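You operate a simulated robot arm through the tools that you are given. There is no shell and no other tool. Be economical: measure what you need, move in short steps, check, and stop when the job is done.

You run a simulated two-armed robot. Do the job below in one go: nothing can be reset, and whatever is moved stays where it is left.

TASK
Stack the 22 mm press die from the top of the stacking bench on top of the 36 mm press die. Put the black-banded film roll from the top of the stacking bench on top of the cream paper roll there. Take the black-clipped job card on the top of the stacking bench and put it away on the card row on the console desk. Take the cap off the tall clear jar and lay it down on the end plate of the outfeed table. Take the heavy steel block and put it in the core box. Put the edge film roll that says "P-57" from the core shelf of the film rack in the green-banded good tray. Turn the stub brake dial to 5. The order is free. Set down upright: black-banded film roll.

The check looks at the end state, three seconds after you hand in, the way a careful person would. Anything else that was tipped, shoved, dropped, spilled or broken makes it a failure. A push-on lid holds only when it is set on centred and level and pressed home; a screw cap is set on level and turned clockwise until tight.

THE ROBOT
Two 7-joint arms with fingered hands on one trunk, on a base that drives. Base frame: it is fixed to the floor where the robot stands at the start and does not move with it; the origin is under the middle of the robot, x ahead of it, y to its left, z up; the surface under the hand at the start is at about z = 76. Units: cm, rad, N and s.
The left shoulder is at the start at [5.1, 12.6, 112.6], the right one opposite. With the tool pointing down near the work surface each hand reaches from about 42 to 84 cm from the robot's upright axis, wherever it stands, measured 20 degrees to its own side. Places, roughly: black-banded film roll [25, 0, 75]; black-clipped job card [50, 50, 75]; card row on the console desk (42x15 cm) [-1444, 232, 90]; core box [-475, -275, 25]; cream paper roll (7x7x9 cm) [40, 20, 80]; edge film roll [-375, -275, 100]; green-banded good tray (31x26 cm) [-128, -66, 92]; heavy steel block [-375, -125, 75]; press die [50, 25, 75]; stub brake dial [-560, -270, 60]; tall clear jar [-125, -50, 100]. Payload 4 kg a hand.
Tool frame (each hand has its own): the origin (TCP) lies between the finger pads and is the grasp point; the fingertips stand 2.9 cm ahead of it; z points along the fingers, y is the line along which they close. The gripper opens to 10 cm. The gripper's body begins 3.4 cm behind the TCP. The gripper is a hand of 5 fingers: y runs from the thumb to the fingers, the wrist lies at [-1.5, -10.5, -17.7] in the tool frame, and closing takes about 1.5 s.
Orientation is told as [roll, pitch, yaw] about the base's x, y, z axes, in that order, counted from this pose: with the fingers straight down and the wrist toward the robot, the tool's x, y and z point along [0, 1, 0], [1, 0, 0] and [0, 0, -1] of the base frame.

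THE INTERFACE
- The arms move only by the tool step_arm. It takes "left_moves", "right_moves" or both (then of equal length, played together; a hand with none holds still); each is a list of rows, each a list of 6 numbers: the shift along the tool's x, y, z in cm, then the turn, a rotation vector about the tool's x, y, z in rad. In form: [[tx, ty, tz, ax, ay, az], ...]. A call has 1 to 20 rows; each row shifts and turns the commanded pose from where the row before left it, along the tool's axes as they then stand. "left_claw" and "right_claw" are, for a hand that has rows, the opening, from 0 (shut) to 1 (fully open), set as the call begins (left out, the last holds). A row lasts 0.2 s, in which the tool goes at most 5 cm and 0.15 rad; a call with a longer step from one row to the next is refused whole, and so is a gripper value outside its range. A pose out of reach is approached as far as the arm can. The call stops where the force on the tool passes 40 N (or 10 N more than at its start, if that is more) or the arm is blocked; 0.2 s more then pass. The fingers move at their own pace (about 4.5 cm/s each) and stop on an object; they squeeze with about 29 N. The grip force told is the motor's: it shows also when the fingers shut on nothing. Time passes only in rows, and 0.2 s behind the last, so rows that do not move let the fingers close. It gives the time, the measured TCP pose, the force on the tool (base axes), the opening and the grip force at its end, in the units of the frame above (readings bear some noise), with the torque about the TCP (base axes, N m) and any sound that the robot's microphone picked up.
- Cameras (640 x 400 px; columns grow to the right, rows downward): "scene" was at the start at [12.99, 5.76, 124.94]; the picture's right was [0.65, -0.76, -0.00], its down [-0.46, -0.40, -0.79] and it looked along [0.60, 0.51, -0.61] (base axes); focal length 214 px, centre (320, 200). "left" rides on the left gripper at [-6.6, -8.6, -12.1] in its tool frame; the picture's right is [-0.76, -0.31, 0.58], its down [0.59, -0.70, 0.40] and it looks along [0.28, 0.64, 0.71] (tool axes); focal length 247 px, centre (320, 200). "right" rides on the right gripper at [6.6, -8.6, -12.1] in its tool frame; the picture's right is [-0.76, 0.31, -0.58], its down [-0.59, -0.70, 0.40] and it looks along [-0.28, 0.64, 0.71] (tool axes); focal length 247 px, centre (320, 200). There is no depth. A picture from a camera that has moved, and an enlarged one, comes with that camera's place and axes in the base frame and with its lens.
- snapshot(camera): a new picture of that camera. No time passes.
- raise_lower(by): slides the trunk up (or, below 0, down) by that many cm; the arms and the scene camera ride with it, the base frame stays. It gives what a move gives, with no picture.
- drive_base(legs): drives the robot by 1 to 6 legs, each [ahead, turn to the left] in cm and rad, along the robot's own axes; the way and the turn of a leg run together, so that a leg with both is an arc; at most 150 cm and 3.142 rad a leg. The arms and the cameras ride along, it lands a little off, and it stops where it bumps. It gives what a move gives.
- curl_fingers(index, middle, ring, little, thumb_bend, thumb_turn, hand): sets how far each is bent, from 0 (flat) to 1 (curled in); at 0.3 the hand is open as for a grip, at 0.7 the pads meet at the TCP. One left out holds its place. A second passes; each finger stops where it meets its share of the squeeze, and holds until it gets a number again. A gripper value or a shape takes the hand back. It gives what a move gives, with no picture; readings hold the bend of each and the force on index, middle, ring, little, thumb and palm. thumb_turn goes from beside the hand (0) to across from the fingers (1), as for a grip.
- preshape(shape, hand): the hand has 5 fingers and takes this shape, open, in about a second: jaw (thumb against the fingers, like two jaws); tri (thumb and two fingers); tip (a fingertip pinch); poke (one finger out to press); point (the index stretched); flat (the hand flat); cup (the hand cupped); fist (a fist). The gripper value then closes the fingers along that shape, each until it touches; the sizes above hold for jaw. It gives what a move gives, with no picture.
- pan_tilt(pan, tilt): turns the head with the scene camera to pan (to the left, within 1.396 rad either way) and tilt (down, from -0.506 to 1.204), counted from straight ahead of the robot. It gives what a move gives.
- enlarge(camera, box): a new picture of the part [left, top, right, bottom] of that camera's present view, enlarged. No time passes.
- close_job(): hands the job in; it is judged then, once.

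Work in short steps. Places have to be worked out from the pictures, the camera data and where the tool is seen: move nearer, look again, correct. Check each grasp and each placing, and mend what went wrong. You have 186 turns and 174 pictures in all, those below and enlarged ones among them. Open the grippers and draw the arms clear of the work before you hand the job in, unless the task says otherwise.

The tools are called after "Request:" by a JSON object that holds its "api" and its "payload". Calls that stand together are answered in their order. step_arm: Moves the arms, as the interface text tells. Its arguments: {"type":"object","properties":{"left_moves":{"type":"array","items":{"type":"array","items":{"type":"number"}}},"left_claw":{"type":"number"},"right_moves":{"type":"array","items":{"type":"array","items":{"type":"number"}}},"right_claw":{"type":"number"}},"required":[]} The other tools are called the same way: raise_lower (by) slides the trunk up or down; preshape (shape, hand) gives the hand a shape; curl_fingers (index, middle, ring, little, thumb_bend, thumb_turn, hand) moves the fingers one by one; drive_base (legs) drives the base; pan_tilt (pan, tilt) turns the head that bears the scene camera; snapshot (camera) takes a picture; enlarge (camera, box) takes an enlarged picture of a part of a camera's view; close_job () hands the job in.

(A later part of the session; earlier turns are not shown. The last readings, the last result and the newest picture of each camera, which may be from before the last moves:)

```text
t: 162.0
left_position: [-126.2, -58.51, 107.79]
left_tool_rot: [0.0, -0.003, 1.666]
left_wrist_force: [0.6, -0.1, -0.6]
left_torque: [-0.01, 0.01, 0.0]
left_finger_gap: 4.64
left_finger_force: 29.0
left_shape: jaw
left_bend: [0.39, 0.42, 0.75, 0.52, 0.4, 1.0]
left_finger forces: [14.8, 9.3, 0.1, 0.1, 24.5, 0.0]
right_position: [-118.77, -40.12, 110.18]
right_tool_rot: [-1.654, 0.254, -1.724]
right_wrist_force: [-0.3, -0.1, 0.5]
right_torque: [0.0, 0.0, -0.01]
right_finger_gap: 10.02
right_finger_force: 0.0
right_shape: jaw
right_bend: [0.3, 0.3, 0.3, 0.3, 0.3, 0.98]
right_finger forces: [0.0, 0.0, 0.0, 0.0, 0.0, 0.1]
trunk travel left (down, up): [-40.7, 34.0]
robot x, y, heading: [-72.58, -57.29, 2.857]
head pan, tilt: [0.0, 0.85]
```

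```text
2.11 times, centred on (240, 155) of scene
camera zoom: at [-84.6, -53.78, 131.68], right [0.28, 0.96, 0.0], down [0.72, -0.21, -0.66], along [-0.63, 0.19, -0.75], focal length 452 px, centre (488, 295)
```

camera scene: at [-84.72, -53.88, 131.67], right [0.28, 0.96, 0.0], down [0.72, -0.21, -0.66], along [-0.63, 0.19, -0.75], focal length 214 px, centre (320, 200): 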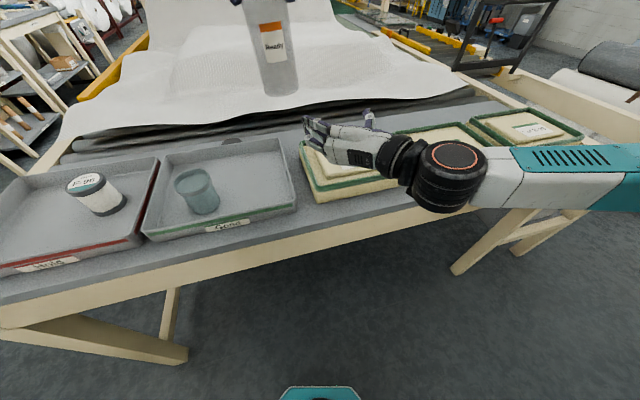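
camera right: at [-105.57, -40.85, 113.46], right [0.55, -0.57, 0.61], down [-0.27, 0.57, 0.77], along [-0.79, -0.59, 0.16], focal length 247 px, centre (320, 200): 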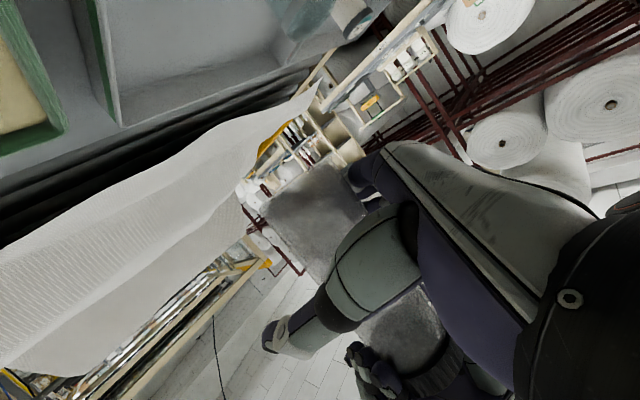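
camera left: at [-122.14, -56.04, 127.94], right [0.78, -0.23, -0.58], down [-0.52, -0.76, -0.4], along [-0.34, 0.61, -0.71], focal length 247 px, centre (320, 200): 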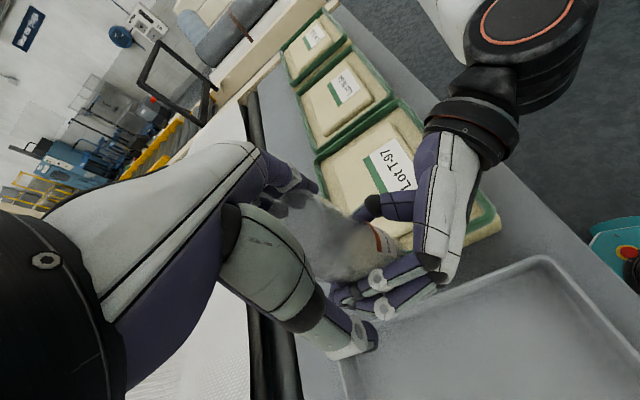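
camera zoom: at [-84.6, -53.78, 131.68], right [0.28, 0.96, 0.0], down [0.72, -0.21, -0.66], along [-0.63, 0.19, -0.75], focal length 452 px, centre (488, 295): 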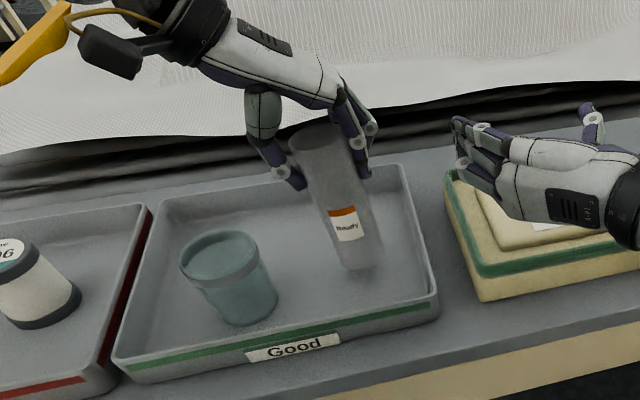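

I lower in small steps until contact.

Request:
{"api": "step_arm", "payload": {"left_moves": [[0, 0, 0.7, 0, 0, 0], [0, 0, 0.5, 0, 0, 0], [0, 0, 0.5, 0, 0, 0], [0, 0, 0.3, 0, 0, 0], [0, 0, 0, 0, 0, 0]]}}

Request:
{"api": "enlarge", "payload": {"camera": "scene", "box": [120, 60, 360, 250]}}

```text
t: 163.2
left_position: [-126.19, -58.54, 105.91]
left_tool_rot: [-0.002, -0.002, 1.666]
left_wrist_force: [0.6, -0.2, -1.6]
left_torque: [-0.02, 0.02, 0.01]
left_finger_gap: 4.63
left_finger_force: 28.9
left_shape: jaw
left_bend: [0.39, 0.42, 0.75, 0.52, 0.4, 1.0]
left_finger forces: [14.8, 9.2, 0.0, 0.1, 24.5, 0.0]
right_position: [-118.81, -40.02, 110.29]
right_tool_rot: [-1.655, 0.252, -1.723]
right_wrist_force: [-0.5, 0.2, -0.4]
right_torque: [0.0, 0.0, 0.01]
right_finger_gap: 9.99
right_finger_force: 0.1
right_shape: jaw
right_bend: [0.3, 0.3, 0.3, 0.3, 0.3, 0.98]
right_finger forces: [0.1, 0.0, 0.0, 0.1, 0.0, 0.1]
trunk travel left (down, up): [-40.7, 34.0]
robot x, y, heading: [-72.46, -57.68, 2.863]
head pan, tilt: [0.0, 0.85]
```

```text
2.11 times, centred on (240, 155) of scene
camera zoom: at [-84.62, -53.78, 131.68], right [0.28, 0.96, 0.0], down [0.72, -0.21, -0.66], along [-0.63, 0.19, -0.75], focal length 452 px, centre (488, 295)
```

zoom: 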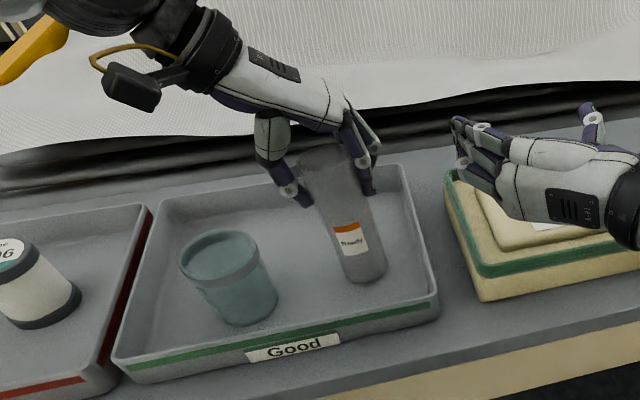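

Request:
{"api": "step_arm", "payload": {"left_moves": [[0, 0, 0.4, 0, 0, 0], [0, 0, 0.4, 0, 0, 0], [0, 0, 0.3, 0, 0, 0], [0, 0, 0, 0, 0, 0]]}}

```text
t: 164.2
left_position: [-126.06, -58.33, 105.11]
left_tool_rot: [0.005, -0.007, 1.668]
left_wrist_force: [1.0, 1.3, 27.0]
left_torque: [0.03, 0.05, -0.03]
left_finger_gap: 4.85
left_finger_force: 28.8
left_shape: jaw
left_bend: [0.38, 0.41, 0.75, 0.52, 0.38, 1.0]
left_finger forces: [20.4, 11.1, 0.0, 0.0, 28.6, 0.0]
right_position: [-118.63, -40.09, 110.34]
right_tool_rot: [-1.656, 0.253, -1.726]
right_wrist_force: [-0.1, 0.1, 0.4]
right_torque: [-0.02, -0.01, -0.01]
right_finger_gap: 9.98
right_finger_force: 0.0
right_shape: jaw
right_bend: [0.3, 0.3, 0.3, 0.3, 0.3, 0.98]
right_finger forces: [0.1, 0.1, 0.0, 0.0, 0.1, 0.0]
trunk travel left (down, up): [-40.7, 34.0]
robot x, y, heading: [-72.82, -57.08, 2.857]
head pan, tilt: [0.0, 0.85]
```

The jar is on the tray floor (27 N). I relax slightly, open and lift the hand away.

Request:
{"api": "step_arm", "payload": {"left_moves": [[0, 0, -0.25, 0, 0, 0], [0, 0, 0, 0, 0, 0]]}}

Request:
{"api": "step_arm", "payload": {"left_moves": [[0, 0, 0, 0, 0, 0], [0, 0, 0, 0, 0, 0], [0, 0, 0, 0, 0, 0], [0, 0, 0, 0, 0, 0], [0, 0, 0, 0, 0, 0], [0, 0, 0, 0, 0, 0], [0, 0, 0, 0, 0, 0], [0, 0, -2, 0, 0, 0], [0, 0, -3, 0, 0, 0], [0, 0, -4, 0, 0, 0], [0, 0, -4, 0, 0, 0], [0, 0, -4, 0, 0, 0], [0, 0, -4, 0, 0, 0], [0, 0, 0, 0, 0, 0]], "left_claw": 1}}

Request:
{"api": "snapshot", "payload": {"camera": "scene"}}

```text
t: 164.8
left_position: [-125.97, -58.52, 105.15]
left_tool_rot: [0.005, -0.003, 1.667]
left_wrist_force: [0.3, 3.4, 23.0]
left_torque: [0.25, 0.11, -0.02]
left_finger_gap: 4.84
left_finger_force: 29.4
left_shape: jaw
left_bend: [0.38, 0.41, 0.75, 0.52, 0.38, 1.0]
left_finger forces: [19.7, 11.4, 0.1, 0.1, 26.7, 0.1]
right_position: [-118.59, -40.0, 110.29]
right_tool_rot: [-1.655, 0.251, -1.726]
right_wrist_force: [-0.4, 0.1, -0.3]
right_torque: [-0.03, -0.02, 0.02]
right_finger_gap: 10.0
right_finger_force: 0.1
right_shape: jaw
right_bend: [0.3, 0.3, 0.3, 0.3, 0.3, 0.98]
right_finger forces: [0.0, 0.0, 0.0, 0.0, 0.1, 0.0]
trunk travel left (down, up): [-40.7, 34.0]
robot x, y, heading: [-72.62, -57.53, 2.856]
head pan, tilt: [0.0, 0.85]
```

```text
t: 167.8
left_position: [-126.2, -58.45, 125.94]
left_tool_rot: [-0.001, -0.001, 1.667]
left_wrist_force: [0.6, -0.4, -0.1]
left_torque: [0.01, 0.0, 0.02]
left_finger_gap: 9.99
left_finger_force: 0.1
left_shape: jaw
left_bend: [0.3, 0.3, 0.3, 0.3, 0.3, 0.98]
left_finger forces: [0.0, 0.1, 0.1, 0.0, 0.0, 0.1]
right_position: [-118.75, -40.12, 110.21]
right_tool_rot: [-1.655, 0.253, -1.725]
right_wrist_force: [-0.7, -0.5, 0.1]
right_torque: [0.01, -0.01, 0.0]
right_finger_gap: 9.98
right_finger_force: 0.1
right_shape: jaw
right_bend: [0.3, 0.3, 0.3, 0.3, 0.3, 0.98]
right_finger forces: [0.0, 0.0, 0.0, 0.0, 0.1, 0.0]
trunk travel left (down, up): [-40.7, 34.0]
robot x, y, heading: [-72.84, -57.43, 2.86]
head pan, tilt: [0.0, 0.85]
```

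```text
82 pictures are left
camera scene: at [-84.64, -53.79, 131.67], right [0.28, 0.96, 0.0], down [0.72, -0.21, -0.66], along [-0.63, 0.19, -0.75], focal length 214 px, centre (320, 200)
```

scene: 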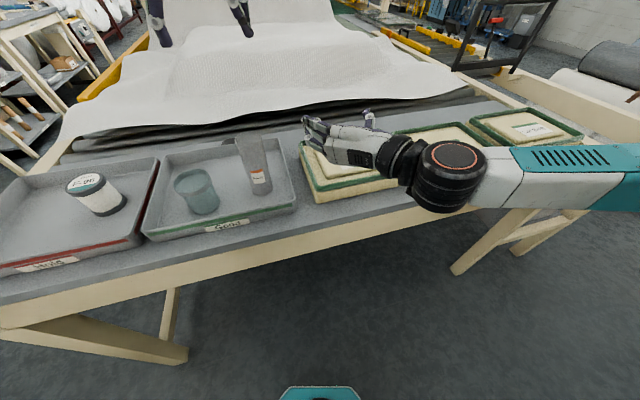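

The jar stands open in the tray. I back off 35 cm and untwist the right hand by reversing its earlier turns.

Request:
{"api": "drive_base", "payload": {"legs": [[-35, 0]]}}

Request:
{"api": "step_arm", "payload": {"right_moves": [[0, 0, 0, -0.0863, -0.0863, -0.0863], [0, 0, 0, -0.0863, -0.0863, -0.0863], [0, 0, 0, -0.0863, -0.0863, -0.0863], [0, 0, 0, -0.0863, -0.0863, -0.0863], [0, 0, 0, -0.0863, -0.0863, -0.0863], [0, 0, 0, -0.0863, -0.0863, -0.0863], [0, 0, 0, -0.0863, -0.0863, -0.0863], [0, 0, 0, -0.0863, -0.0863, -0.0863], [0, 0, 0, -0.0863, -0.0863, -0.0863], [0, 0, 0, -0.0863, -0.0863, -0.0863], [0, 0, 0, -0.0863, -0.0863, -0.0863], [0, 0, 0, -0.0863, -0.0863, -0.0863], [0, 0, 0, -0.0863, -0.0863, -0.0863], [0, 0, 0, -0.0863, -0.0863, -0.0863], [0, 0, 0, 0, 0, 0]]}}

Request:
{"api": "step_arm", "payload": {"right_moves": [[0, 0, 0, -0.0863, -0.0863, -0.0863], [0, 0, 0, -0.0863, -0.0863, -0.0863], [0, 0, 0, -0.0863, -0.0863, -0.0863], [0, 0, 0, -0.0863, -0.0863, -0.0863], [0, 0, 0, -0.0863, -0.0863, -0.0863], [0, 0, 0, -0.0863, -0.0863, -0.0863], [0, 0, 0, -0.0863, -0.0863, -0.0863], [0, 0, 0, -0.0863, -0.0863, -0.0863], [0, 0, 0, -0.0863, -0.0863, -0.0863], [0, 0, 0, -0.0863, -0.0863, -0.0863], [0, 0, 0, -0.0863, -0.0863, -0.0863], [0, 0, 0, -0.0863, -0.0863, -0.0863], [0, 0, 0, -0.0863, -0.0863, -0.0863], [0, 0, 0, -0.0863, -0.0863, -0.0863], [0, 0, 0, 0, 0, 0]]}}

Request:
{"api": "pan_tilt", "payload": {"pan": 0.9, "tilt": 0.3}}

Request:
{"api": "snapshot", "payload": {"camera": "scene"}}

```text
t: 170.0
left_position: [-92.9, -68.11, 126.02]
left_tool_rot: [0.0, -0.003, 1.665]
left_wrist_force: [-0.2, -0.1, 0.3]
left_torque: [0.02, 0.02, 0.0]
left_finger_gap: 9.98
left_finger_force: 0.1
left_shape: jaw
left_bend: [0.3, 0.3, 0.3, 0.3, 0.3, 0.98]
left_finger forces: [0.0, 0.0, 0.0, 0.0, 0.0, 0.0]
right_position: [-85.51, -49.68, 110.26]
right_tool_rot: [-1.656, 0.253, -1.728]
right_wrist_force: [1.5, -0.2, 0.6]
right_torque: [0.01, 0.02, -0.01]
right_finger_gap: 9.99
right_finger_force: 0.1
right_shape: jaw
right_bend: [0.3, 0.3, 0.3, 0.3, 0.3, 0.98]
right_finger forces: [0.1, 0.1, 0.0, 0.1, 0.0, 0.0]
trunk travel left (down, up): [-40.7, 34.0]
robot x, y, heading: [-39.51, -67.41, 2.856]
head pan, tilt: [0.0, 0.85]
```

```text
t: 173.2
left_position: [-93.01, -68.09, 125.93]
left_tool_rot: [0.001, -0.001, 1.664]
left_wrist_force: [0.4, -0.3, -0.1]
left_torque: [-0.04, 0.02, 0.0]
left_finger_gap: 9.96
left_finger_force: 0.1
left_shape: jaw
left_bend: [0.3, 0.3, 0.3, 0.3, 0.3, 0.98]
left_finger forces: [0.1, 0.1, 0.0, 0.0, 0.0, 0.0]
right_position: [-85.68, -49.74, 110.23]
right_tool_rot: [0.313, 1.305, 1.737]
right_wrist_force: [-0.4, 0.6, -0.2]
right_torque: [0.01, 0.0, -0.03]
right_finger_gap: 9.99
right_finger_force: 0.1
right_shape: jaw
right_bend: [0.3, 0.3, 0.3, 0.3, 0.3, 0.98]
right_finger forces: [0.1, 0.1, 0.0, 0.1, 0.1, 0.0]
trunk travel left (down, up): [-40.7, 34.0]
robot x, y, heading: [-39.57, -67.04, 2.853]
head pan, tilt: [0.0, 0.85]
```

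```text
t: 176.4
left_position: [-93.05, -68.16, 126.09]
left_tool_rot: [0.001, -0.002, 1.665]
left_wrist_force: [0.3, 0.7, 0.4]
left_torque: [-0.02, 0.02, 0.01]
left_finger_gap: 10.01
left_finger_force: 0.0
left_shape: jaw
left_bend: [0.3, 0.3, 0.3, 0.3, 0.3, 0.98]
left_finger forces: [0.1, 0.0, 0.0, 0.0, 0.0, 0.1]
right_position: [-85.58, -49.82, 110.23]
right_tool_rot: [-0.251, -0.078, 3.002]
right_wrist_force: [-0.7, 0.0, 0.4]
right_torque: [-0.01, 0.02, -0.02]
right_finger_gap: 10.01
right_finger_force: 0.1
right_shape: jaw
right_bend: [0.3, 0.3, 0.3, 0.3, 0.3, 0.98]
right_finger forces: [0.0, 0.0, 0.0, 0.0, 0.0, 0.0]
trunk travel left (down, up): [-40.7, 34.0]
robot x, y, heading: [-39.47, -66.88, 2.856]
head pan, tilt: [0.0, 0.85]
```

```text
t: 177.6
left_position: [-93.0, -68.22, 126.07]
left_tool_rot: [0.0, -0.002, 1.665]
left_wrist_force: [0.1, -0.9, -0.2]
left_torque: [0.02, -0.02, 0.0]
left_finger_gap: 9.99
left_finger_force: 0.1
left_shape: jaw
left_bend: [0.3, 0.3, 0.3, 0.3, 0.3, 0.98]
left_finger forces: [0.0, 0.1, 0.0, 0.1, 0.0, 0.0]
right_position: [-85.5, -49.74, 110.16]
right_tool_rot: [-0.249, -0.079, 3.001]
right_wrist_force: [0.4, -0.3, 0.0]
right_torque: [0.01, -0.07, 0.02]
right_finger_gap: 9.99
right_finger_force: 0.0
right_shape: jaw
right_bend: [0.3, 0.3, 0.3, 0.3, 0.3, 0.98]
right_finger forces: [0.0, 0.0, 0.1, 0.0, 0.1, 0.0]
trunk travel left (down, up): [-40.7, 34.0]
robot x, y, heading: [-39.2, -66.83, 2.857]
head pan, tilt: [0.901, 0.3]
```

```text
81 pictures are left
camera scene: at [-51.55, -71.09, 136.51], right [-0.58, 0.82, 0.0], down [0.24, 0.17, -0.95], along [-0.78, -0.55, -0.3], focal length 214 px, centre (320, 200)
```

scene: 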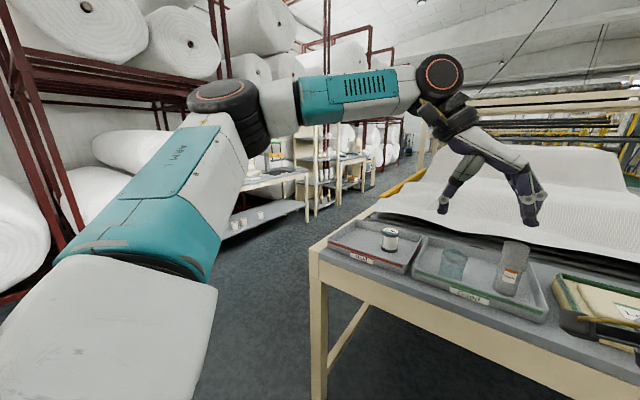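

The right hand is back to near default. I fix its residual tilt and drive into the aisle (y about -190) between the machine and the racks.

Request:
{"api": "step_arm", "payload": {"right_moves": [[0, 0, 0, 0.039, 0.125, 0.07], [0, 0, 0, 0.039, 0.125, 0.07], [0, 0, 0, 0, 0, 0], [0, 0, 0, 0, 0, 0], [0, 0, 0, 0, 0, 0], [0, 0, 0, 0, 0, 0], [0, 0, 0, 0, 0, 0], [0, 0, 0, 0, 0, 0], [0, 0, 0, 0, 0, 0]], "left_moves": [[0, 0, 0, 0, 0, -0.149], [0, 0, 0, 0, 0, -0.149], [0, 0, 0, 0, 0, -0.149], [0, 0, 0, 0, 0, -0.149], [0, 0, 0, 0, 0, -0.149], [0, 0, 0, 0, 0, -0.149], [0, 0, 0, 0, 0, -0.149], [0, 0, 0, 0, 0, -0.149], [0, 0, 0, 0, 0, 0]]}}

Request:
{"api": "drive_base", "payload": {"legs": [[0, 1.598], [122, 0], [0, -1.314], [140, 0]]}}

Request:
{"api": "pan_tilt", "payload": {"pan": 0.4, "tilt": 0.35}}

Request:
{"api": "snapshot", "payload": {"camera": "scene"}}

Request:
{"api": "pan_tilt", "payload": {"pan": -0.6, "tilt": 0.35}}

Request:
{"api": "snapshot", "payload": {"camera": "scene"}}

```text
t: 179.6
left_position: [-92.88, -68.27, 125.92]
left_tool_rot: [-0.003, 0.0, 2.859]
left_wrist_force: [0.8, 0.5, -0.7]
left_torque: [0.03, -0.02, -0.03]
left_finger_gap: 10.01
left_finger_force: 0.0
left_shape: jaw
left_bend: [0.3, 0.3, 0.3, 0.3, 0.3, 0.98]
left_finger forces: [0.0, 0.1, 0.0, 0.0, 0.1, 0.0]
right_position: [-85.54, -49.8, 110.23]
right_tool_rot: [0.008, -0.018, 2.851]
right_wrist_force: [-0.6, 0.2, -0.2]
right_torque: [0.0, 0.03, -0.02]
right_finger_gap: 9.98
right_finger_force: 0.1
right_shape: jaw
right_bend: [0.3, 0.3, 0.3, 0.3, 0.3, 0.98]
right_finger forces: [0.0, 0.0, 0.0, 0.1, 0.1, 0.0]
trunk travel left (down, up): [-40.7, 34.0]
robot x, y, heading: [-39.46, -66.9, 2.852]
head pan, tilt: [0.901, 0.3]
```

```text
t: 199.8
left_position: [-263.75, -199.34, 126.0]
left_tool_rot: [-0.002, 0.0, 3.135]
left_wrist_force: [-0.3, -0.7, 0.0]
left_torque: [0.03, -0.01, 0.0]
left_finger_gap: 9.97
left_finger_force: 0.1
left_shape: jaw
left_bend: [0.3, 0.3, 0.3, 0.3, 0.3, 0.98]
left_finger forces: [0.0, 0.1, 0.1, 0.1, 0.0, 0.1]
right_position: [-261.74, -179.64, 110.19]
right_tool_rot: [0.008, -0.017, 3.129]
right_wrist_force: [-0.1, -0.3, 0.2]
right_torque: [0.01, 0.0, 0.0]
right_finger_gap: 9.97
right_finger_force: 0.1
right_shape: jaw
right_bend: [0.3, 0.3, 0.3, 0.3, 0.3, 0.98]
right_finger forces: [0.0, 0.0, 0.1, 0.1, 0.0, 0.1]
trunk travel left (down, up): [-40.7, 34.0]
robot x, y, heading: [-212.63, -183.66, 3.132]
head pan, tilt: [0.901, 0.3]
```

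```text
t: 200.8
left_position: [-263.72, -199.47, 126.03]
left_tool_rot: [-0.001, 0.0, 3.136]
left_wrist_force: [-0.2, -1.0, -1.2]
left_torque: [0.01, -0.02, -0.04]
left_finger_gap: 9.99
left_finger_force: 0.1
left_shape: jaw
left_bend: [0.3, 0.3, 0.3, 0.3, 0.3, 0.98]
left_finger forces: [0.0, 0.0, 0.0, 0.0, 0.0, 0.0]
right_position: [-261.56, -179.67, 110.3]
right_tool_rot: [0.008, -0.018, 3.13]
right_wrist_force: [-0.7, 0.8, 0.5]
right_torque: [-0.01, 0.0, 0.0]
right_finger_gap: 10.0
right_finger_force: 0.0
right_shape: jaw
right_bend: [0.3, 0.3, 0.3, 0.3, 0.3, 0.98]
right_finger forces: [0.0, 0.0, 0.0, 0.0, 0.0, 0.0]
trunk travel left (down, up): [-40.7, 34.0]
robot x, y, heading: [-212.79, -183.93, 3.134]
head pan, tilt: [0.4, 0.351]
```

```text
80 pictures are left
camera scene: at [-225.79, -187.21, 136.04], right [-0.38, 0.93, 0.0], down [0.32, 0.13, -0.94], along [-0.87, -0.36, -0.34], focal length 214 px, centre (320, 200)
```

scene: 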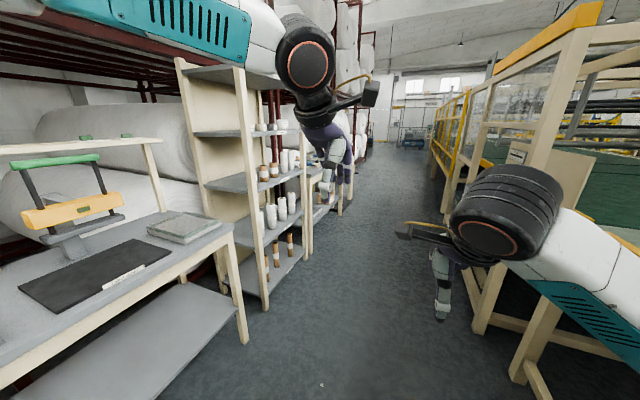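

```text
t: 202.0
left_position: [-263.83, -199.38, 125.87]
left_tool_rot: [-0.001, 0.0, 3.132]
left_wrist_force: [0.4, -0.3, -0.2]
left_torque: [0.02, -0.03, 0.01]
left_finger_gap: 9.98
left_finger_force: 0.0
left_shape: jaw
left_bend: [0.3, 0.3, 0.3, 0.3, 0.3, 0.98]
left_finger forces: [0.1, 0.0, 0.0, 0.0, 0.1, 0.0]
right_position: [-261.63, -179.57, 110.3]
right_tool_rot: [0.008, -0.017, 3.131]
right_wrist_force: [-0.8, -0.8, 0.1]
right_torque: [0.0, 0.03, 0.03]
right_finger_gap: 9.98
right_finger_force: 0.0
right_shape: jaw
right_bend: [0.3, 0.3, 0.3, 0.3, 0.3, 0.98]
right_finger forces: [0.1, 0.1, 0.0, 0.0, 0.0, 0.0]
trunk travel left (down, up): [-40.7, 34.0]
robot x, y, heading: [-212.47, -184.25, 3.13]
head pan, tilt: [-0.6, 0.351]
```

```text
79 pictures are left
camera scene: at [-224.81, -178.33, 136.04], right [0.57, 0.82, 0.0], down [0.28, -0.2, -0.94], along [-0.77, 0.54, -0.34], focal length 214 px, centre (320, 200)
```

scene: 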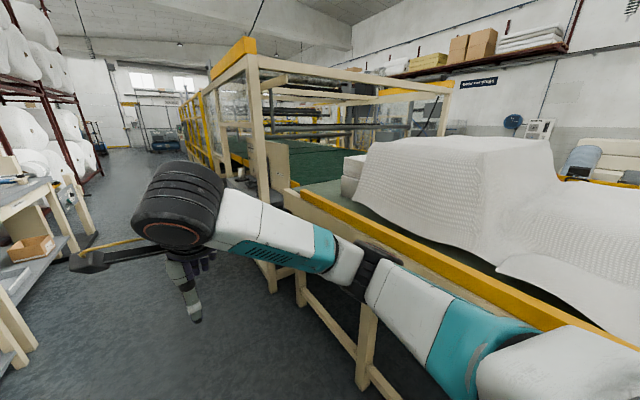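

I go forward 105 cm and look left at the film rack and right at the machine.

Request:
{"api": "drive_base", "payload": {"legs": [[105, 0]]}}

Request:
{"api": "pan_tilt", "payload": {"pan": 1.1, "tilt": 0.35}}

Request:
{"api": "snapshot", "payload": {"camera": "scene"}}

Request:
{"api": "pan_tilt", "payload": {"pan": -0.8, "tilt": 0.5}}

Request:
{"api": "snapshot", "payload": {"camera": "scene"}}

```text
t: 207.5
left_position: [-369.32, -198.93, 125.99]
left_tool_rot: [-0.003, 0.001, 3.141]
left_wrist_force: [-0.2, 1.0, -0.2]
left_torque: [-0.02, 0.02, -0.01]
left_finger_gap: 9.98
left_finger_force: 0.1
left_shape: jaw
left_bend: [0.3, 0.3, 0.3, 0.3, 0.3, 0.98]
left_finger forces: [0.0, 0.1, 0.1, 0.0, 0.0, 0.0]
right_position: [-367.33, -179.32, 110.25]
right_tool_rot: [0.01, -0.018, 3.137]
right_wrist_force: [-1.1, 0.3, 0.3]
right_torque: [-0.02, 0.0, 0.0]
right_finger_gap: 9.99
right_finger_force: 0.0
right_shape: jaw
right_bend: [0.3, 0.3, 0.3, 0.3, 0.3, 0.98]
right_finger forces: [0.0, 0.0, 0.1, 0.0, 0.0, 0.0]
trunk travel left (down, up): [-40.7, 34.0]
robot x, y, heading: [-318.58, -183.03, 3.137]
head pan, tilt: [-0.6, 0.351]
```

```text
t: 209.2
left_position: [-369.25, -199.07, 125.95]
left_tool_rot: [-0.001, -0.001, 3.139]
left_wrist_force: [0.1, 0.3, 0.5]
left_torque: [-0.01, 0.0, 0.02]
left_finger_gap: 9.98
left_finger_force: 0.0
left_shape: jaw
left_bend: [0.3, 0.3, 0.3, 0.3, 0.3, 0.98]
left_finger forces: [0.1, 0.0, 0.1, 0.0, 0.0, 0.1]
right_position: [-367.29, -179.32, 110.16]
right_tool_rot: [0.008, -0.017, 3.136]
right_wrist_force: [-0.9, 0.4, 0.3]
right_torque: [0.0, 0.0, 0.0]
right_finger_gap: 9.97
right_finger_force: 0.0
right_shape: jaw
right_bend: [0.3, 0.3, 0.3, 0.3, 0.3, 0.98]
right_finger forces: [0.0, 0.0, 0.0, 0.0, 0.0, 0.1]
trunk travel left (down, up): [-40.7, 34.0]
robot x, y, heading: [-318.31, -182.87, 3.139]
head pan, tilt: [1.1, 0.351]
```

```text
78 pictures are left
camera scene: at [-327.11, -191.2, 136.05], right [-0.89, 0.46, 0.0], down [0.16, 0.31, -0.94], along [-0.43, -0.83, -0.34], focal length 214 px, centre (320, 200)
```

scene: 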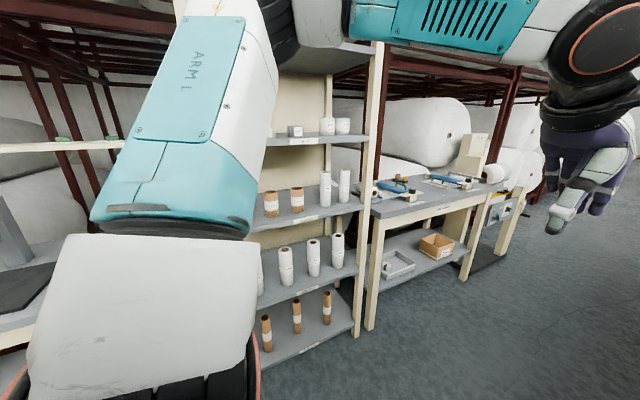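

```text
t: 211.1
left_position: [-369.21, -198.92, 125.93]
left_tool_rot: [-0.002, 0.0, 3.14]
left_wrist_force: [0.0, 0.0, -0.6]
left_torque: [-0.03, 0.01, 0.0]
left_finger_gap: 9.96
left_finger_force: 0.1
left_shape: jaw
left_bend: [0.3, 0.3, 0.3, 0.3, 0.3, 0.98]
left_finger forces: [0.0, 0.1, 0.0, 0.0, 0.0, 0.1]
right_position: [-367.2, -179.21, 110.29]
right_tool_rot: [0.008, -0.017, 3.134]
right_wrist_force: [0.2, 0.5, 0.8]
right_torque: [0.01, 0.0, -0.04]
right_finger_gap: 9.99
right_finger_force: 0.1
right_shape: jaw
right_bend: [0.3, 0.3, 0.3, 0.3, 0.3, 0.98]
right_finger forces: [0.0, 0.1, 0.0, 0.0, 0.0, 0.0]
trunk travel left (down, up): [-40.7, 34.0]
robot x, y, heading: [-318.39, -182.94, 3.133]
head pan, tilt: [-0.799, 0.499]
```

```text
77 pictures are left
camera scene: at [-329.17, -176.38, 134.68], right [0.72, 0.69, 0.0], down [0.33, -0.34, -0.88], along [-0.61, 0.63, -0.48], focal length 214 px, centre (320, 200)
```

scene: 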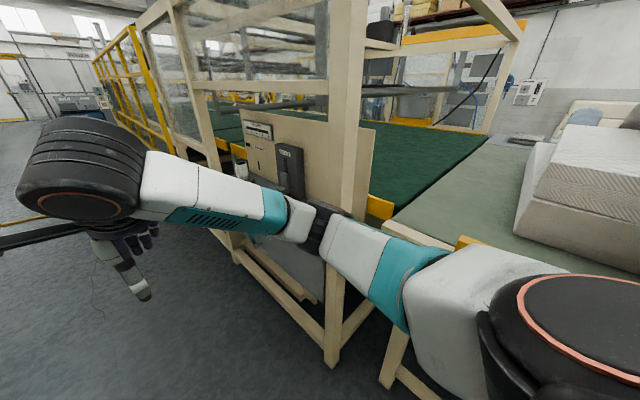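

I zoom on the rack labels and the machine panel.

Request:
{"api": "enlarge", "payload": {"camera": "scene", "box": [190, 100, 380, 280]}}

Request:
{"api": "pan_tilt", "payload": {"pan": 1.1, "tilt": 0.35}}

Request:
{"api": "enlarge", "payload": {"camera": "scene", "box": [230, 100, 400, 360]}}

Request:
{"api": "enlarge", "payload": {"camera": "scene", "box": [360, 130, 560, 290]}}

```text
2.22 times, centred on (285, 190) of scene
camera zoom: at [-329.17, -176.38, 134.68], right [0.72, 0.69, 0.0], down [0.33, -0.34, -0.88], along [-0.61, 0.63, -0.48], focal length 477 px, centre (398, 222)
```

zoom: 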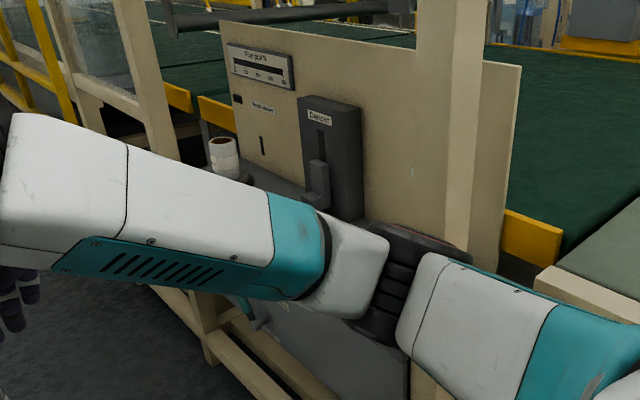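

```text
t: 212.9
left_position: [-369.31, -198.91, 125.91]
left_tool_rot: [-0.001, 0.001, 3.14]
left_wrist_force: [0.4, -0.4, 0.5]
left_torque: [0.04, 0.03, 0.02]
left_finger_gap: 10.02
left_finger_force: 0.1
left_shape: jaw
left_bend: [0.3, 0.3, 0.3, 0.3, 0.3, 0.98]
left_finger forces: [0.0, 0.0, 0.1, 0.0, 0.0, 0.0]
right_position: [-367.2, -179.19, 110.28]
right_tool_rot: [0.008, -0.018, 3.137]
right_wrist_force: [0.1, -0.5, -0.6]
right_torque: [-0.01, -0.02, 0.0]
right_finger_gap: 10.01
right_finger_force: 0.0
right_shape: jaw
right_bend: [0.3, 0.3, 0.3, 0.3, 0.3, 0.98]
right_finger forces: [0.0, 0.0, 0.0, 0.1, 0.0, 0.1]
trunk travel left (down, up): [-40.7, 34.0]
robot x, y, heading: [-318.44, -182.75, 3.136]
head pan, tilt: [1.1, 0.351]
```

```text
1.54 times, centred on (315, 230) of scene
camera zoom: at [-327.11, -191.2, 136.05], right [-0.89, 0.46, 0.0], down [0.16, 0.31, -0.94], along [-0.43, -0.83, -0.34], focal length 330 px, centre (328, 154)
```

zoom: 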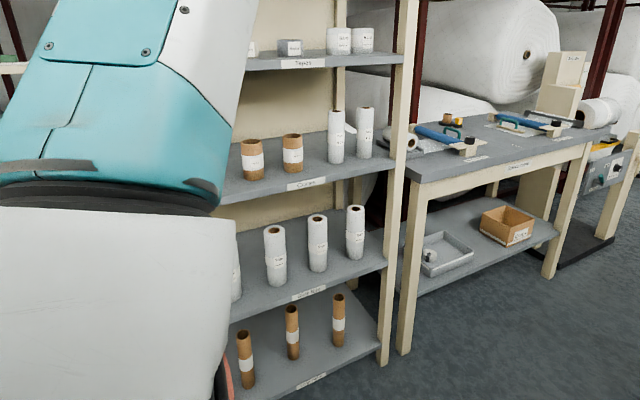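

```text
2.50 times, centred on (460, 210) of scene
camera zoom: at [-327.11, -191.2, 136.05], right [-0.89, 0.46, 0.0], down [0.16, 0.31, -0.94], along [-0.43, -0.83, -0.34], focal length 536 px, centre (-30, 175)
```

zoom: 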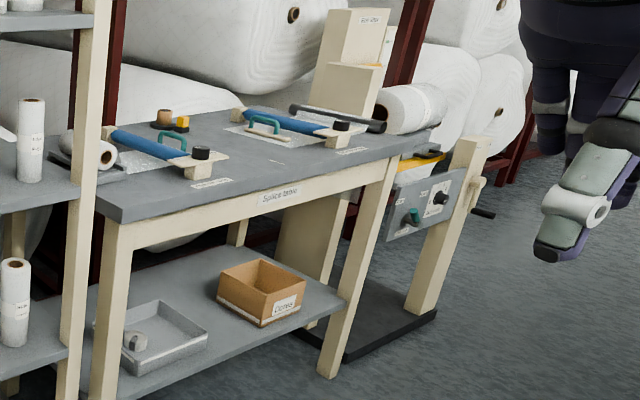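

The "Cores" box is on the splice table's lower shelf, and the dial panel is beyond it. I move on 45 cm and turn to face the machine side to find the steel block.

Request:
{"api": "drive_base", "payload": {"legs": [[45, 0], [0, 0.15], [-14, 0], [0, -1.7]]}}

Request:
{"api": "pan_tilt", "payload": {"pan": 0.0, "tilt": 0.6}}

Request:
{"api": "snapshot", "payload": {"camera": "scene"}}

```text
t: 220.1
left_position: [-387.89, -144.88, 125.89]
left_tool_rot: [-0.005, 0.003, 2.099]
left_wrist_force: [0.3, 1.1, -0.9]
left_torque: [-0.02, 0.01, -0.02]
left_finger_gap: 10.01
left_finger_force: 0.1
left_shape: jaw
left_bend: [0.3, 0.3, 0.3, 0.3, 0.3, 0.98]
left_finger forces: [0.0, 0.0, 0.0, 0.1, 0.0, 0.0]
right_position: [-370.78, -137.64, 110.31]
right_tool_rot: [0.027, -0.021, 2.142]
right_wrist_force: [-15.4, -7.2, -1.2]
right_torque: [-0.07, -0.08, 1.08]
right_finger_gap: 10.01
right_finger_force: 0.1
right_shape: jaw
right_bend: [0.3, 0.3, 0.3, 0.32, 0.3, 0.98]
right_finger forces: [0.1, 0.0, 0.1, 22.9, 0.0, 0.0]
trunk travel left (down, up): [-40.7, 34.0]
robot x, y, heading: [-347.89, -180.81, 2.099]
head pan, tilt: [1.1, 0.351]
stopped in leg 4: the force on the tool passed its limit at 67 N (the readings are from after the stop); the commanded pose is now the measured one
```

```text
t: 221.4
left_position: [-387.91, -145.03, 125.92]
left_tool_rot: [-0.006, -0.002, 2.099]
left_wrist_force: [0.5, -0.4, 0.6]
left_torque: [-0.02, -0.01, -0.02]
left_finger_gap: 10.01
left_finger_force: 0.0
left_shape: jaw
left_bend: [0.3, 0.3, 0.3, 0.3, 0.3, 0.98]
left_finger forces: [0.0, 0.0, 0.0, 0.0, 0.0, 0.1]
right_position: [-370.77, -137.6, 110.31]
right_tool_rot: [0.022, -0.022, 2.136]
right_wrist_force: [-20.7, -9.6, -0.4]
right_torque: [-0.07, -0.09, 1.35]
right_finger_gap: 10.0
right_finger_force: 0.1
right_shape: jaw
right_bend: [0.3, 0.3, 0.3, 0.32, 0.3, 0.98]
right_finger forces: [0.1, 0.0, 0.0, 29.9, 0.0, 0.0]
trunk travel left (down, up): [-40.7, 34.0]
robot x, y, heading: [-348.18, -180.68, 2.095]
head pan, tilt: [0.0, 0.6]
```

```text
73 pictures are left
camera scene: at [-355.24, -169.25, 133.76], right [0.86, 0.5, 0.0], down [0.29, -0.49, -0.82], along [-0.41, 0.71, -0.57], focal length 214 px, centre (320, 200)
```

scene: 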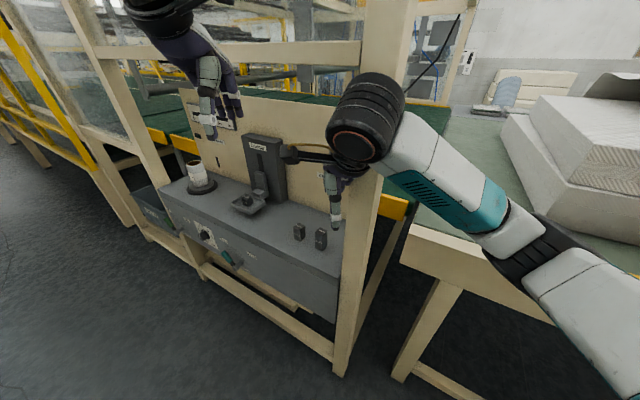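

The right hand's little finger bumped the machine post. I turn back left, back off, and then zoom on the work surface.

Request:
{"api": "drive_base", "payload": {"legs": [[0, 0.25], [-15, 0]]}}

Request:
{"api": "pan_tilt", "payload": {"pan": -0.4, "tilt": 0.6}}

Request:
{"api": "snapshot", "payload": {"camera": "scene"}}

```text
t: 223.6
left_position: [-384.88, -166.44, 126.0]
left_tool_rot: [-0.002, -0.001, 2.349]
left_wrist_force: [0.0, -0.3, 0.0]
left_torque: [-0.02, 0.03, -0.02]
left_finger_gap: 9.97
left_finger_force: 0.1
left_shape: jaw
left_bend: [0.3, 0.3, 0.3, 0.3, 0.3, 0.98]
left_finger forces: [0.0, 0.0, 0.0, 0.0, 0.0, 0.1]
right_position: [-370.0, -154.96, 110.28]
right_tool_rot: [0.025, -0.023, 2.384]
right_wrist_force: [0.3, 0.2, -0.1]
right_torque: [-0.01, -0.02, -0.02]
right_finger_gap: 10.01
right_finger_force: 0.1
right_shape: jaw
right_bend: [0.3, 0.3, 0.3, 0.3, 0.3, 0.98]
right_finger forces: [0.0, 0.0, 0.1, 0.0, 0.0, 0.0]
trunk travel left (down, up): [-40.7, 34.0]
robot x, y, heading: [-337.75, -191.06, 2.353]
head pan, tilt: [0.0, 0.6]
```

```text
t: 224.5
left_position: [-385.03, -166.34, 125.94]
left_tool_rot: [-0.003, -0.002, 2.349]
left_wrist_force: [-0.3, 0.7, 0.0]
left_torque: [-0.03, 0.05, 0.0]
left_finger_gap: 9.97
left_finger_force: 0.1
left_shape: jaw
left_bend: [0.3, 0.3, 0.3, 0.3, 0.3, 0.98]
left_finger forces: [0.0, 0.2, 0.0, 0.1, 0.0, 0.0]
right_position: [-370.04, -154.93, 110.25]
right_tool_rot: [0.025, -0.02, 2.383]
right_wrist_force: [0.7, 0.2, 0.7]
right_torque: [0.01, -0.02, -0.01]
right_finger_gap: 10.0
right_finger_force: 0.1
right_shape: jaw
right_bend: [0.3, 0.3, 0.3, 0.3, 0.3, 0.98]
right_finger forces: [0.1, 0.0, 0.0, 0.2, 0.0, 0.0]
trunk travel left (down, up): [-40.7, 34.0]
robot x, y, heading: [-337.8, -191.05, 2.348]
head pan, tilt: [-0.4, 0.6]
```

```text
72 pictures are left
camera scene: at [-344.25, -179.82, 133.77], right [0.93, 0.37, 0.0], down [0.21, -0.53, -0.82], along [-0.31, 0.77, -0.57], focal length 214 px, centre (320, 200)
```

scene: 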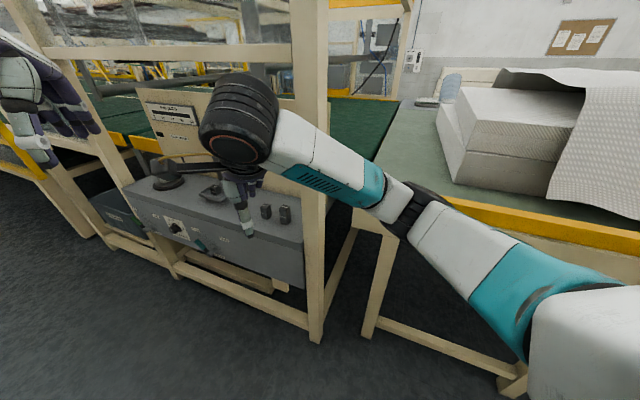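

I zoom on the machine's work surface.

Request:
{"api": "enlarge", "payload": {"camera": "scene", "box": [110, 130, 330, 280]}}

```text
2.67 times, centred on (220, 205) of scene
camera zoom: at [-344.25, -179.82, 133.77], right [0.93, 0.37, 0.0], down [0.21, -0.53, -0.82], along [-0.31, 0.77, -0.57], focal length 572 px, centre (587, 187)
```

zoom: 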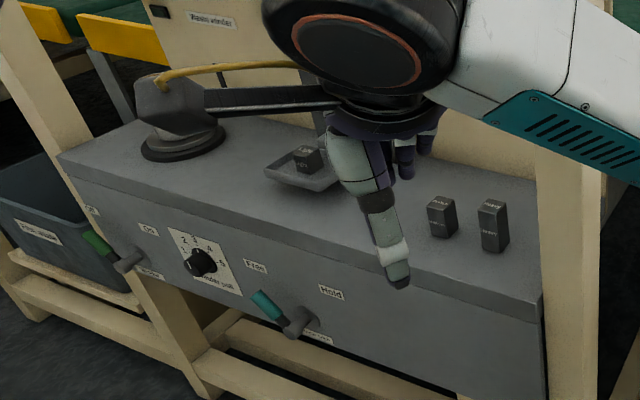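

The steel blocks stand near [-384..-394, -120] and another in a dish. I reposition to face them squarely from [-392, -200].

Request:
{"api": "drive_base", "payload": {"legs": [[0, 0.957], [55, 0], [0, -1.736]]}}

Request:
{"api": "pan_tilt", "payload": {"pan": 0.0, "tilt": 0.65}}

Request:
{"api": "snapshot", "payload": {"camera": "scene"}}

Request:
{"api": "enlarge", "payload": {"camera": "scene", "box": [230, 120, 430, 260]}}

```text
t: 234.6
left_position: [-408.61, -151.21, 126.02]
left_tool_rot: [-0.001, -0.001, 1.585]
left_wrist_force: [0.6, 0.1, -0.2]
left_torque: [0.0, 0.0, 0.0]
left_finger_gap: 9.99
left_finger_force: 0.0
left_shape: jaw
left_bend: [0.3, 0.3, 0.3, 0.3, 0.3, 0.98]
left_finger forces: [0.2, 0.1, 0.0, 0.0, 0.1, 0.0]
right_position: [-389.97, -153.21, 110.15]
right_tool_rot: [0.026, -0.022, 1.621]
right_wrist_force: [0.7, 0.3, -0.1]
right_torque: [0.0, 0.03, -0.01]
right_finger_gap: 9.99
right_finger_force: 0.1
right_shape: jaw
right_bend: [0.3, 0.3, 0.3, 0.3, 0.3, 0.98]
right_finger forces: [0.0, 0.0, 0.1, 0.1, 0.0, 0.0]
trunk travel left (down, up): [-40.7, 34.0]
robot x, y, heading: [-392.21, -202.21, 1.59]
head pan, tilt: [-0.4, 0.6]
```

```text
t: 235.4
left_position: [-408.57, -151.26, 126.09]
left_tool_rot: [-0.001, -0.002, 1.586]
left_wrist_force: [-0.2, -0.2, -0.1]
left_torque: [0.03, -0.01, 0.0]
left_finger_gap: 9.99
left_finger_force: 0.1
left_shape: jaw
left_bend: [0.3, 0.3, 0.3, 0.3, 0.3, 0.98]
left_finger forces: [0.1, 0.0, 0.0, 0.1, 0.0, 0.0]
right_position: [-389.86, -153.28, 110.28]
right_tool_rot: [0.025, -0.021, 1.62]
right_wrist_force: [-0.1, 0.4, 0.2]
right_torque: [0.0, 0.01, 0.02]
right_finger_gap: 9.99
right_finger_force: 0.1
right_shape: jaw
right_bend: [0.3, 0.3, 0.3, 0.3, 0.3, 0.98]
right_finger forces: [0.1, 0.0, 0.0, 0.0, 0.1, 0.0]
trunk travel left (down, up): [-40.7, 34.0]
robot x, y, heading: [-391.85, -202.08, 1.59]
head pan, tilt: [0.0, 0.649]
```

```text
70 pictures are left
camera scene: at [-391.92, -188.54, 133.34], right [1.0, 0.02, 0.0], down [0.01, -0.6, -0.8], along [-0.01, 0.8, -0.6], focal length 214 px, centre (320, 200)
```

scene: 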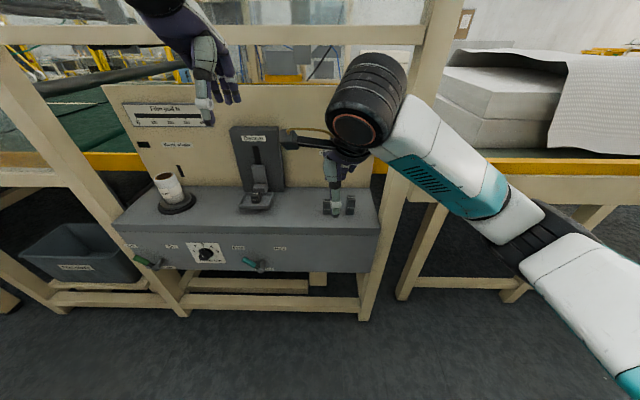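

```text
2.86 times, centred on (330, 190) of scene
camera zoom: at [-391.92, -188.54, 133.34], right [1.0, 0.02, 0.0], down [0.01, -0.6, -0.8], along [-0.01, 0.8, -0.6], focal length 613 px, centre (291, 229)
```

zoom: 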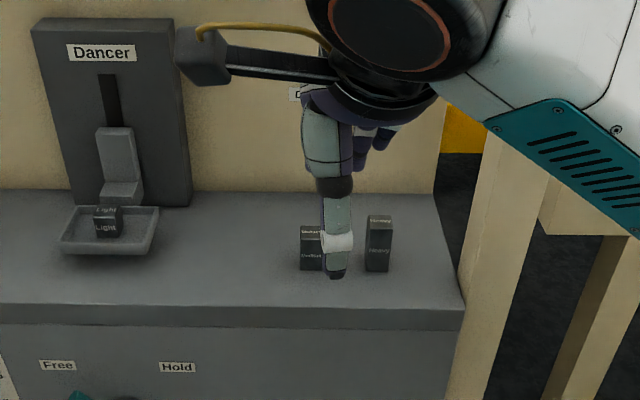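

The right-hand block reads "Heavy" at about [-380.5, -120]. A post stands just right of it, so I'll use the left hand with the robot shifted right. First I tuck the right hand, lower the trunk under the beam, and shuffle sideways.

Request:
{"api": "step_arm", "payload": {"right_moves": [[-1, -2.5, -2, 0, 0, 0], [-1, -2.5, -2, 0, 0, 0], [-1, -2.5, -2, 0, 0, 0], [-1, -2.5, -2, 0, 0, 0], [0, 0, 0, 0, 0, 0]]}}

Request:
{"api": "raise_lower", "payload": {"by": -22}}

Request:
{"api": "drive_base", "payload": {"legs": [[0, 0.9], [-28, 0], [0, -0.92], [38, 0]]}}

Request:
{"api": "pan_tilt", "payload": {"pan": 0.15, "tilt": 0.75}}

Request:
{"api": "snapshot", "payload": {"camera": "scene"}}

Request:
{"api": "snapshot", "payload": {"camera": "left"}}

```text
t: 236.7
left_position: [-408.54, -151.22, 125.94]
left_tool_rot: [-0.001, -0.001, 1.587]
left_wrist_force: [-0.4, 0.2, -0.6]
left_torque: [-0.01, 0.02, -0.05]
left_finger_gap: 9.99
left_finger_force: 0.1
left_shape: jaw
left_bend: [0.3, 0.3, 0.3, 0.3, 0.3, 0.98]
left_finger forces: [0.0, 0.0, 0.1, 0.0, 0.0, 0.0]
right_position: [-385.44, -163.19, 117.77]
right_tool_rot: [0.025, -0.018, 1.622]
right_wrist_force: [0.4, -0.4, 0.7]
right_torque: [0.03, -0.02, -0.01]
right_finger_gap: 9.99
right_finger_force: 0.0
right_shape: jaw
right_bend: [0.3, 0.3, 0.3, 0.3, 0.3, 0.98]
right_finger forces: [0.0, 0.1, 0.0, 0.1, 0.0, 0.1]
trunk travel left (down, up): [-40.7, 34.0]
robot x, y, heading: [-391.61, -201.83, 1.586]
head pan, tilt: [0.0, 0.649]
```

```text
t: 239.0
left_position: [-408.53, -151.36, 104.04]
left_tool_rot: [-0.001, -0.001, 1.588]
left_wrist_force: [0.2, 0.0, 1.0]
left_torque: [0.02, 0.01, 0.01]
left_finger_gap: 10.0
left_finger_force: 0.2
left_shape: jaw
left_bend: [0.3, 0.3, 0.3, 0.3, 0.3, 0.98]
left_finger forces: [0.0, 0.1, 0.0, 0.0, 0.1, 0.0]
right_position: [-385.28, -162.87, 95.78]
right_tool_rot: [0.026, -0.015, 1.621]
right_wrist_force: [-0.6, -0.1, 0.2]
right_torque: [0.02, 0.02, 0.02]
right_finger_gap: 10.01
right_finger_force: 0.1
right_shape: jaw
right_bend: [0.3, 0.3, 0.3, 0.3, 0.3, 0.98]
right_finger forces: [0.1, 0.0, 0.0, 0.1, 0.0, 0.0]
trunk travel left (down, up): [-18.7, 56.0]
robot x, y, heading: [-391.82, -201.76, 1.581]
head pan, tilt: [0.0, 0.649]
```

```text
t: 247.8
left_position: [-384.17, -129.6, 103.93]
left_tool_rot: [-0.001, 0.0, 1.553]
left_wrist_force: [0.7, 0.3, -0.3]
left_torque: [-0.03, 0.02, 0.01]
left_finger_gap: 9.97
left_finger_force: 0.0
left_shape: jaw
left_bend: [0.3, 0.3, 0.3, 0.3, 0.3, 0.98]
left_finger forces: [0.0, 0.0, 0.0, 0.1, 0.1, 0.0]
right_position: [-361.27, -142.13, 95.8]
right_tool_rot: [0.024, -0.013, 1.587]
right_wrist_force: [-0.4, 0.9, 0.1]
right_torque: [-0.02, 0.02, 0.02]
right_finger_gap: 9.98
right_finger_force: 0.0
right_shape: jaw
right_bend: [0.3, 0.3, 0.3, 0.3, 0.3, 0.98]
right_finger forces: [0.0, 0.0, 0.0, 0.1, 0.0, 0.0]
trunk travel left (down, up): [-18.7, 56.0]
robot x, y, heading: [-369.33, -181.0, 1.551]
head pan, tilt: [0.0, 0.649]
```

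```text
t: 248.4
left_position: [-384.05, -129.72, 104.01]
left_tool_rot: [-0.001, -0.003, 1.554]
left_wrist_force: [0.4, 0.9, 0.3]
left_torque: [0.01, 0.01, -0.01]
left_finger_gap: 9.98
left_finger_force: 0.0
left_shape: jaw
left_bend: [0.3, 0.3, 0.3, 0.3, 0.3, 0.98]
left_finger forces: [0.0, 0.1, 0.0, 0.0, 0.0, 0.0]
right_position: [-361.28, -142.06, 95.72]
right_tool_rot: [0.025, -0.012, 1.586]
right_wrist_force: [0.5, -0.3, 0.3]
right_torque: [0.01, 0.02, 0.03]
right_finger_gap: 9.99
right_finger_force: 0.0
right_shape: jaw
right_bend: [0.3, 0.3, 0.3, 0.3, 0.3, 0.98]
right_finger forces: [0.0, 0.0, 0.0, 0.1, 0.1, 0.0]
trunk travel left (down, up): [-18.7, 56.0]
robot x, y, heading: [-369.16, -180.89, 1.546]
head pan, tilt: [0.15, 0.75]
```

```text
68 pictures are left
camera scene: at [-369.93, -161.71, 109.9], right [0.99, 0.13, 0.0], down [0.09, -0.68, -0.73], along [-0.09, 0.73, -0.68], focal length 214 px, centre (320, 200)
```

scene: 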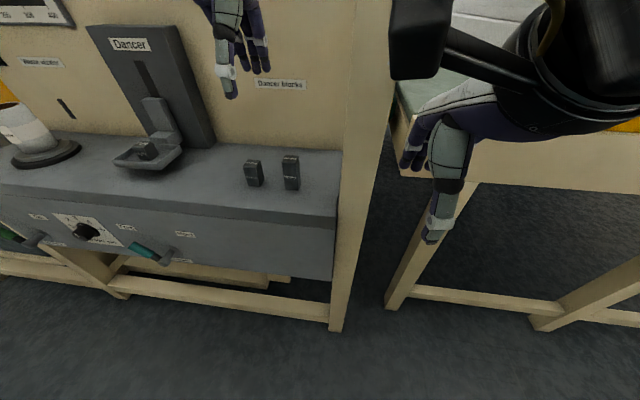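

```text
67 pictures are left
camera left: at [-377.75, -138.42, 115.99], right [0.75, -0.32, -0.58], down [-0.6, -0.69, -0.4], along [-0.27, 0.65, -0.71], focal length 247 px, centre (320, 200)
```

left: 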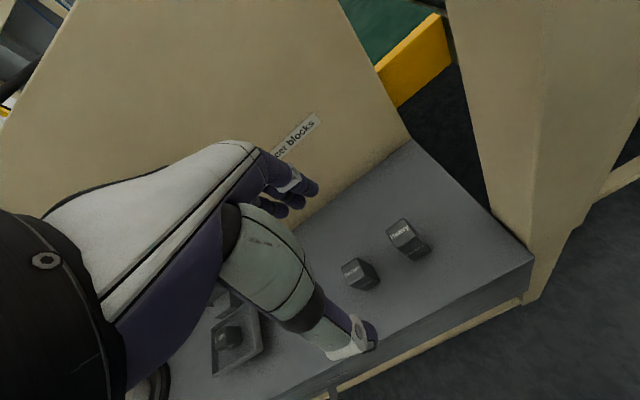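

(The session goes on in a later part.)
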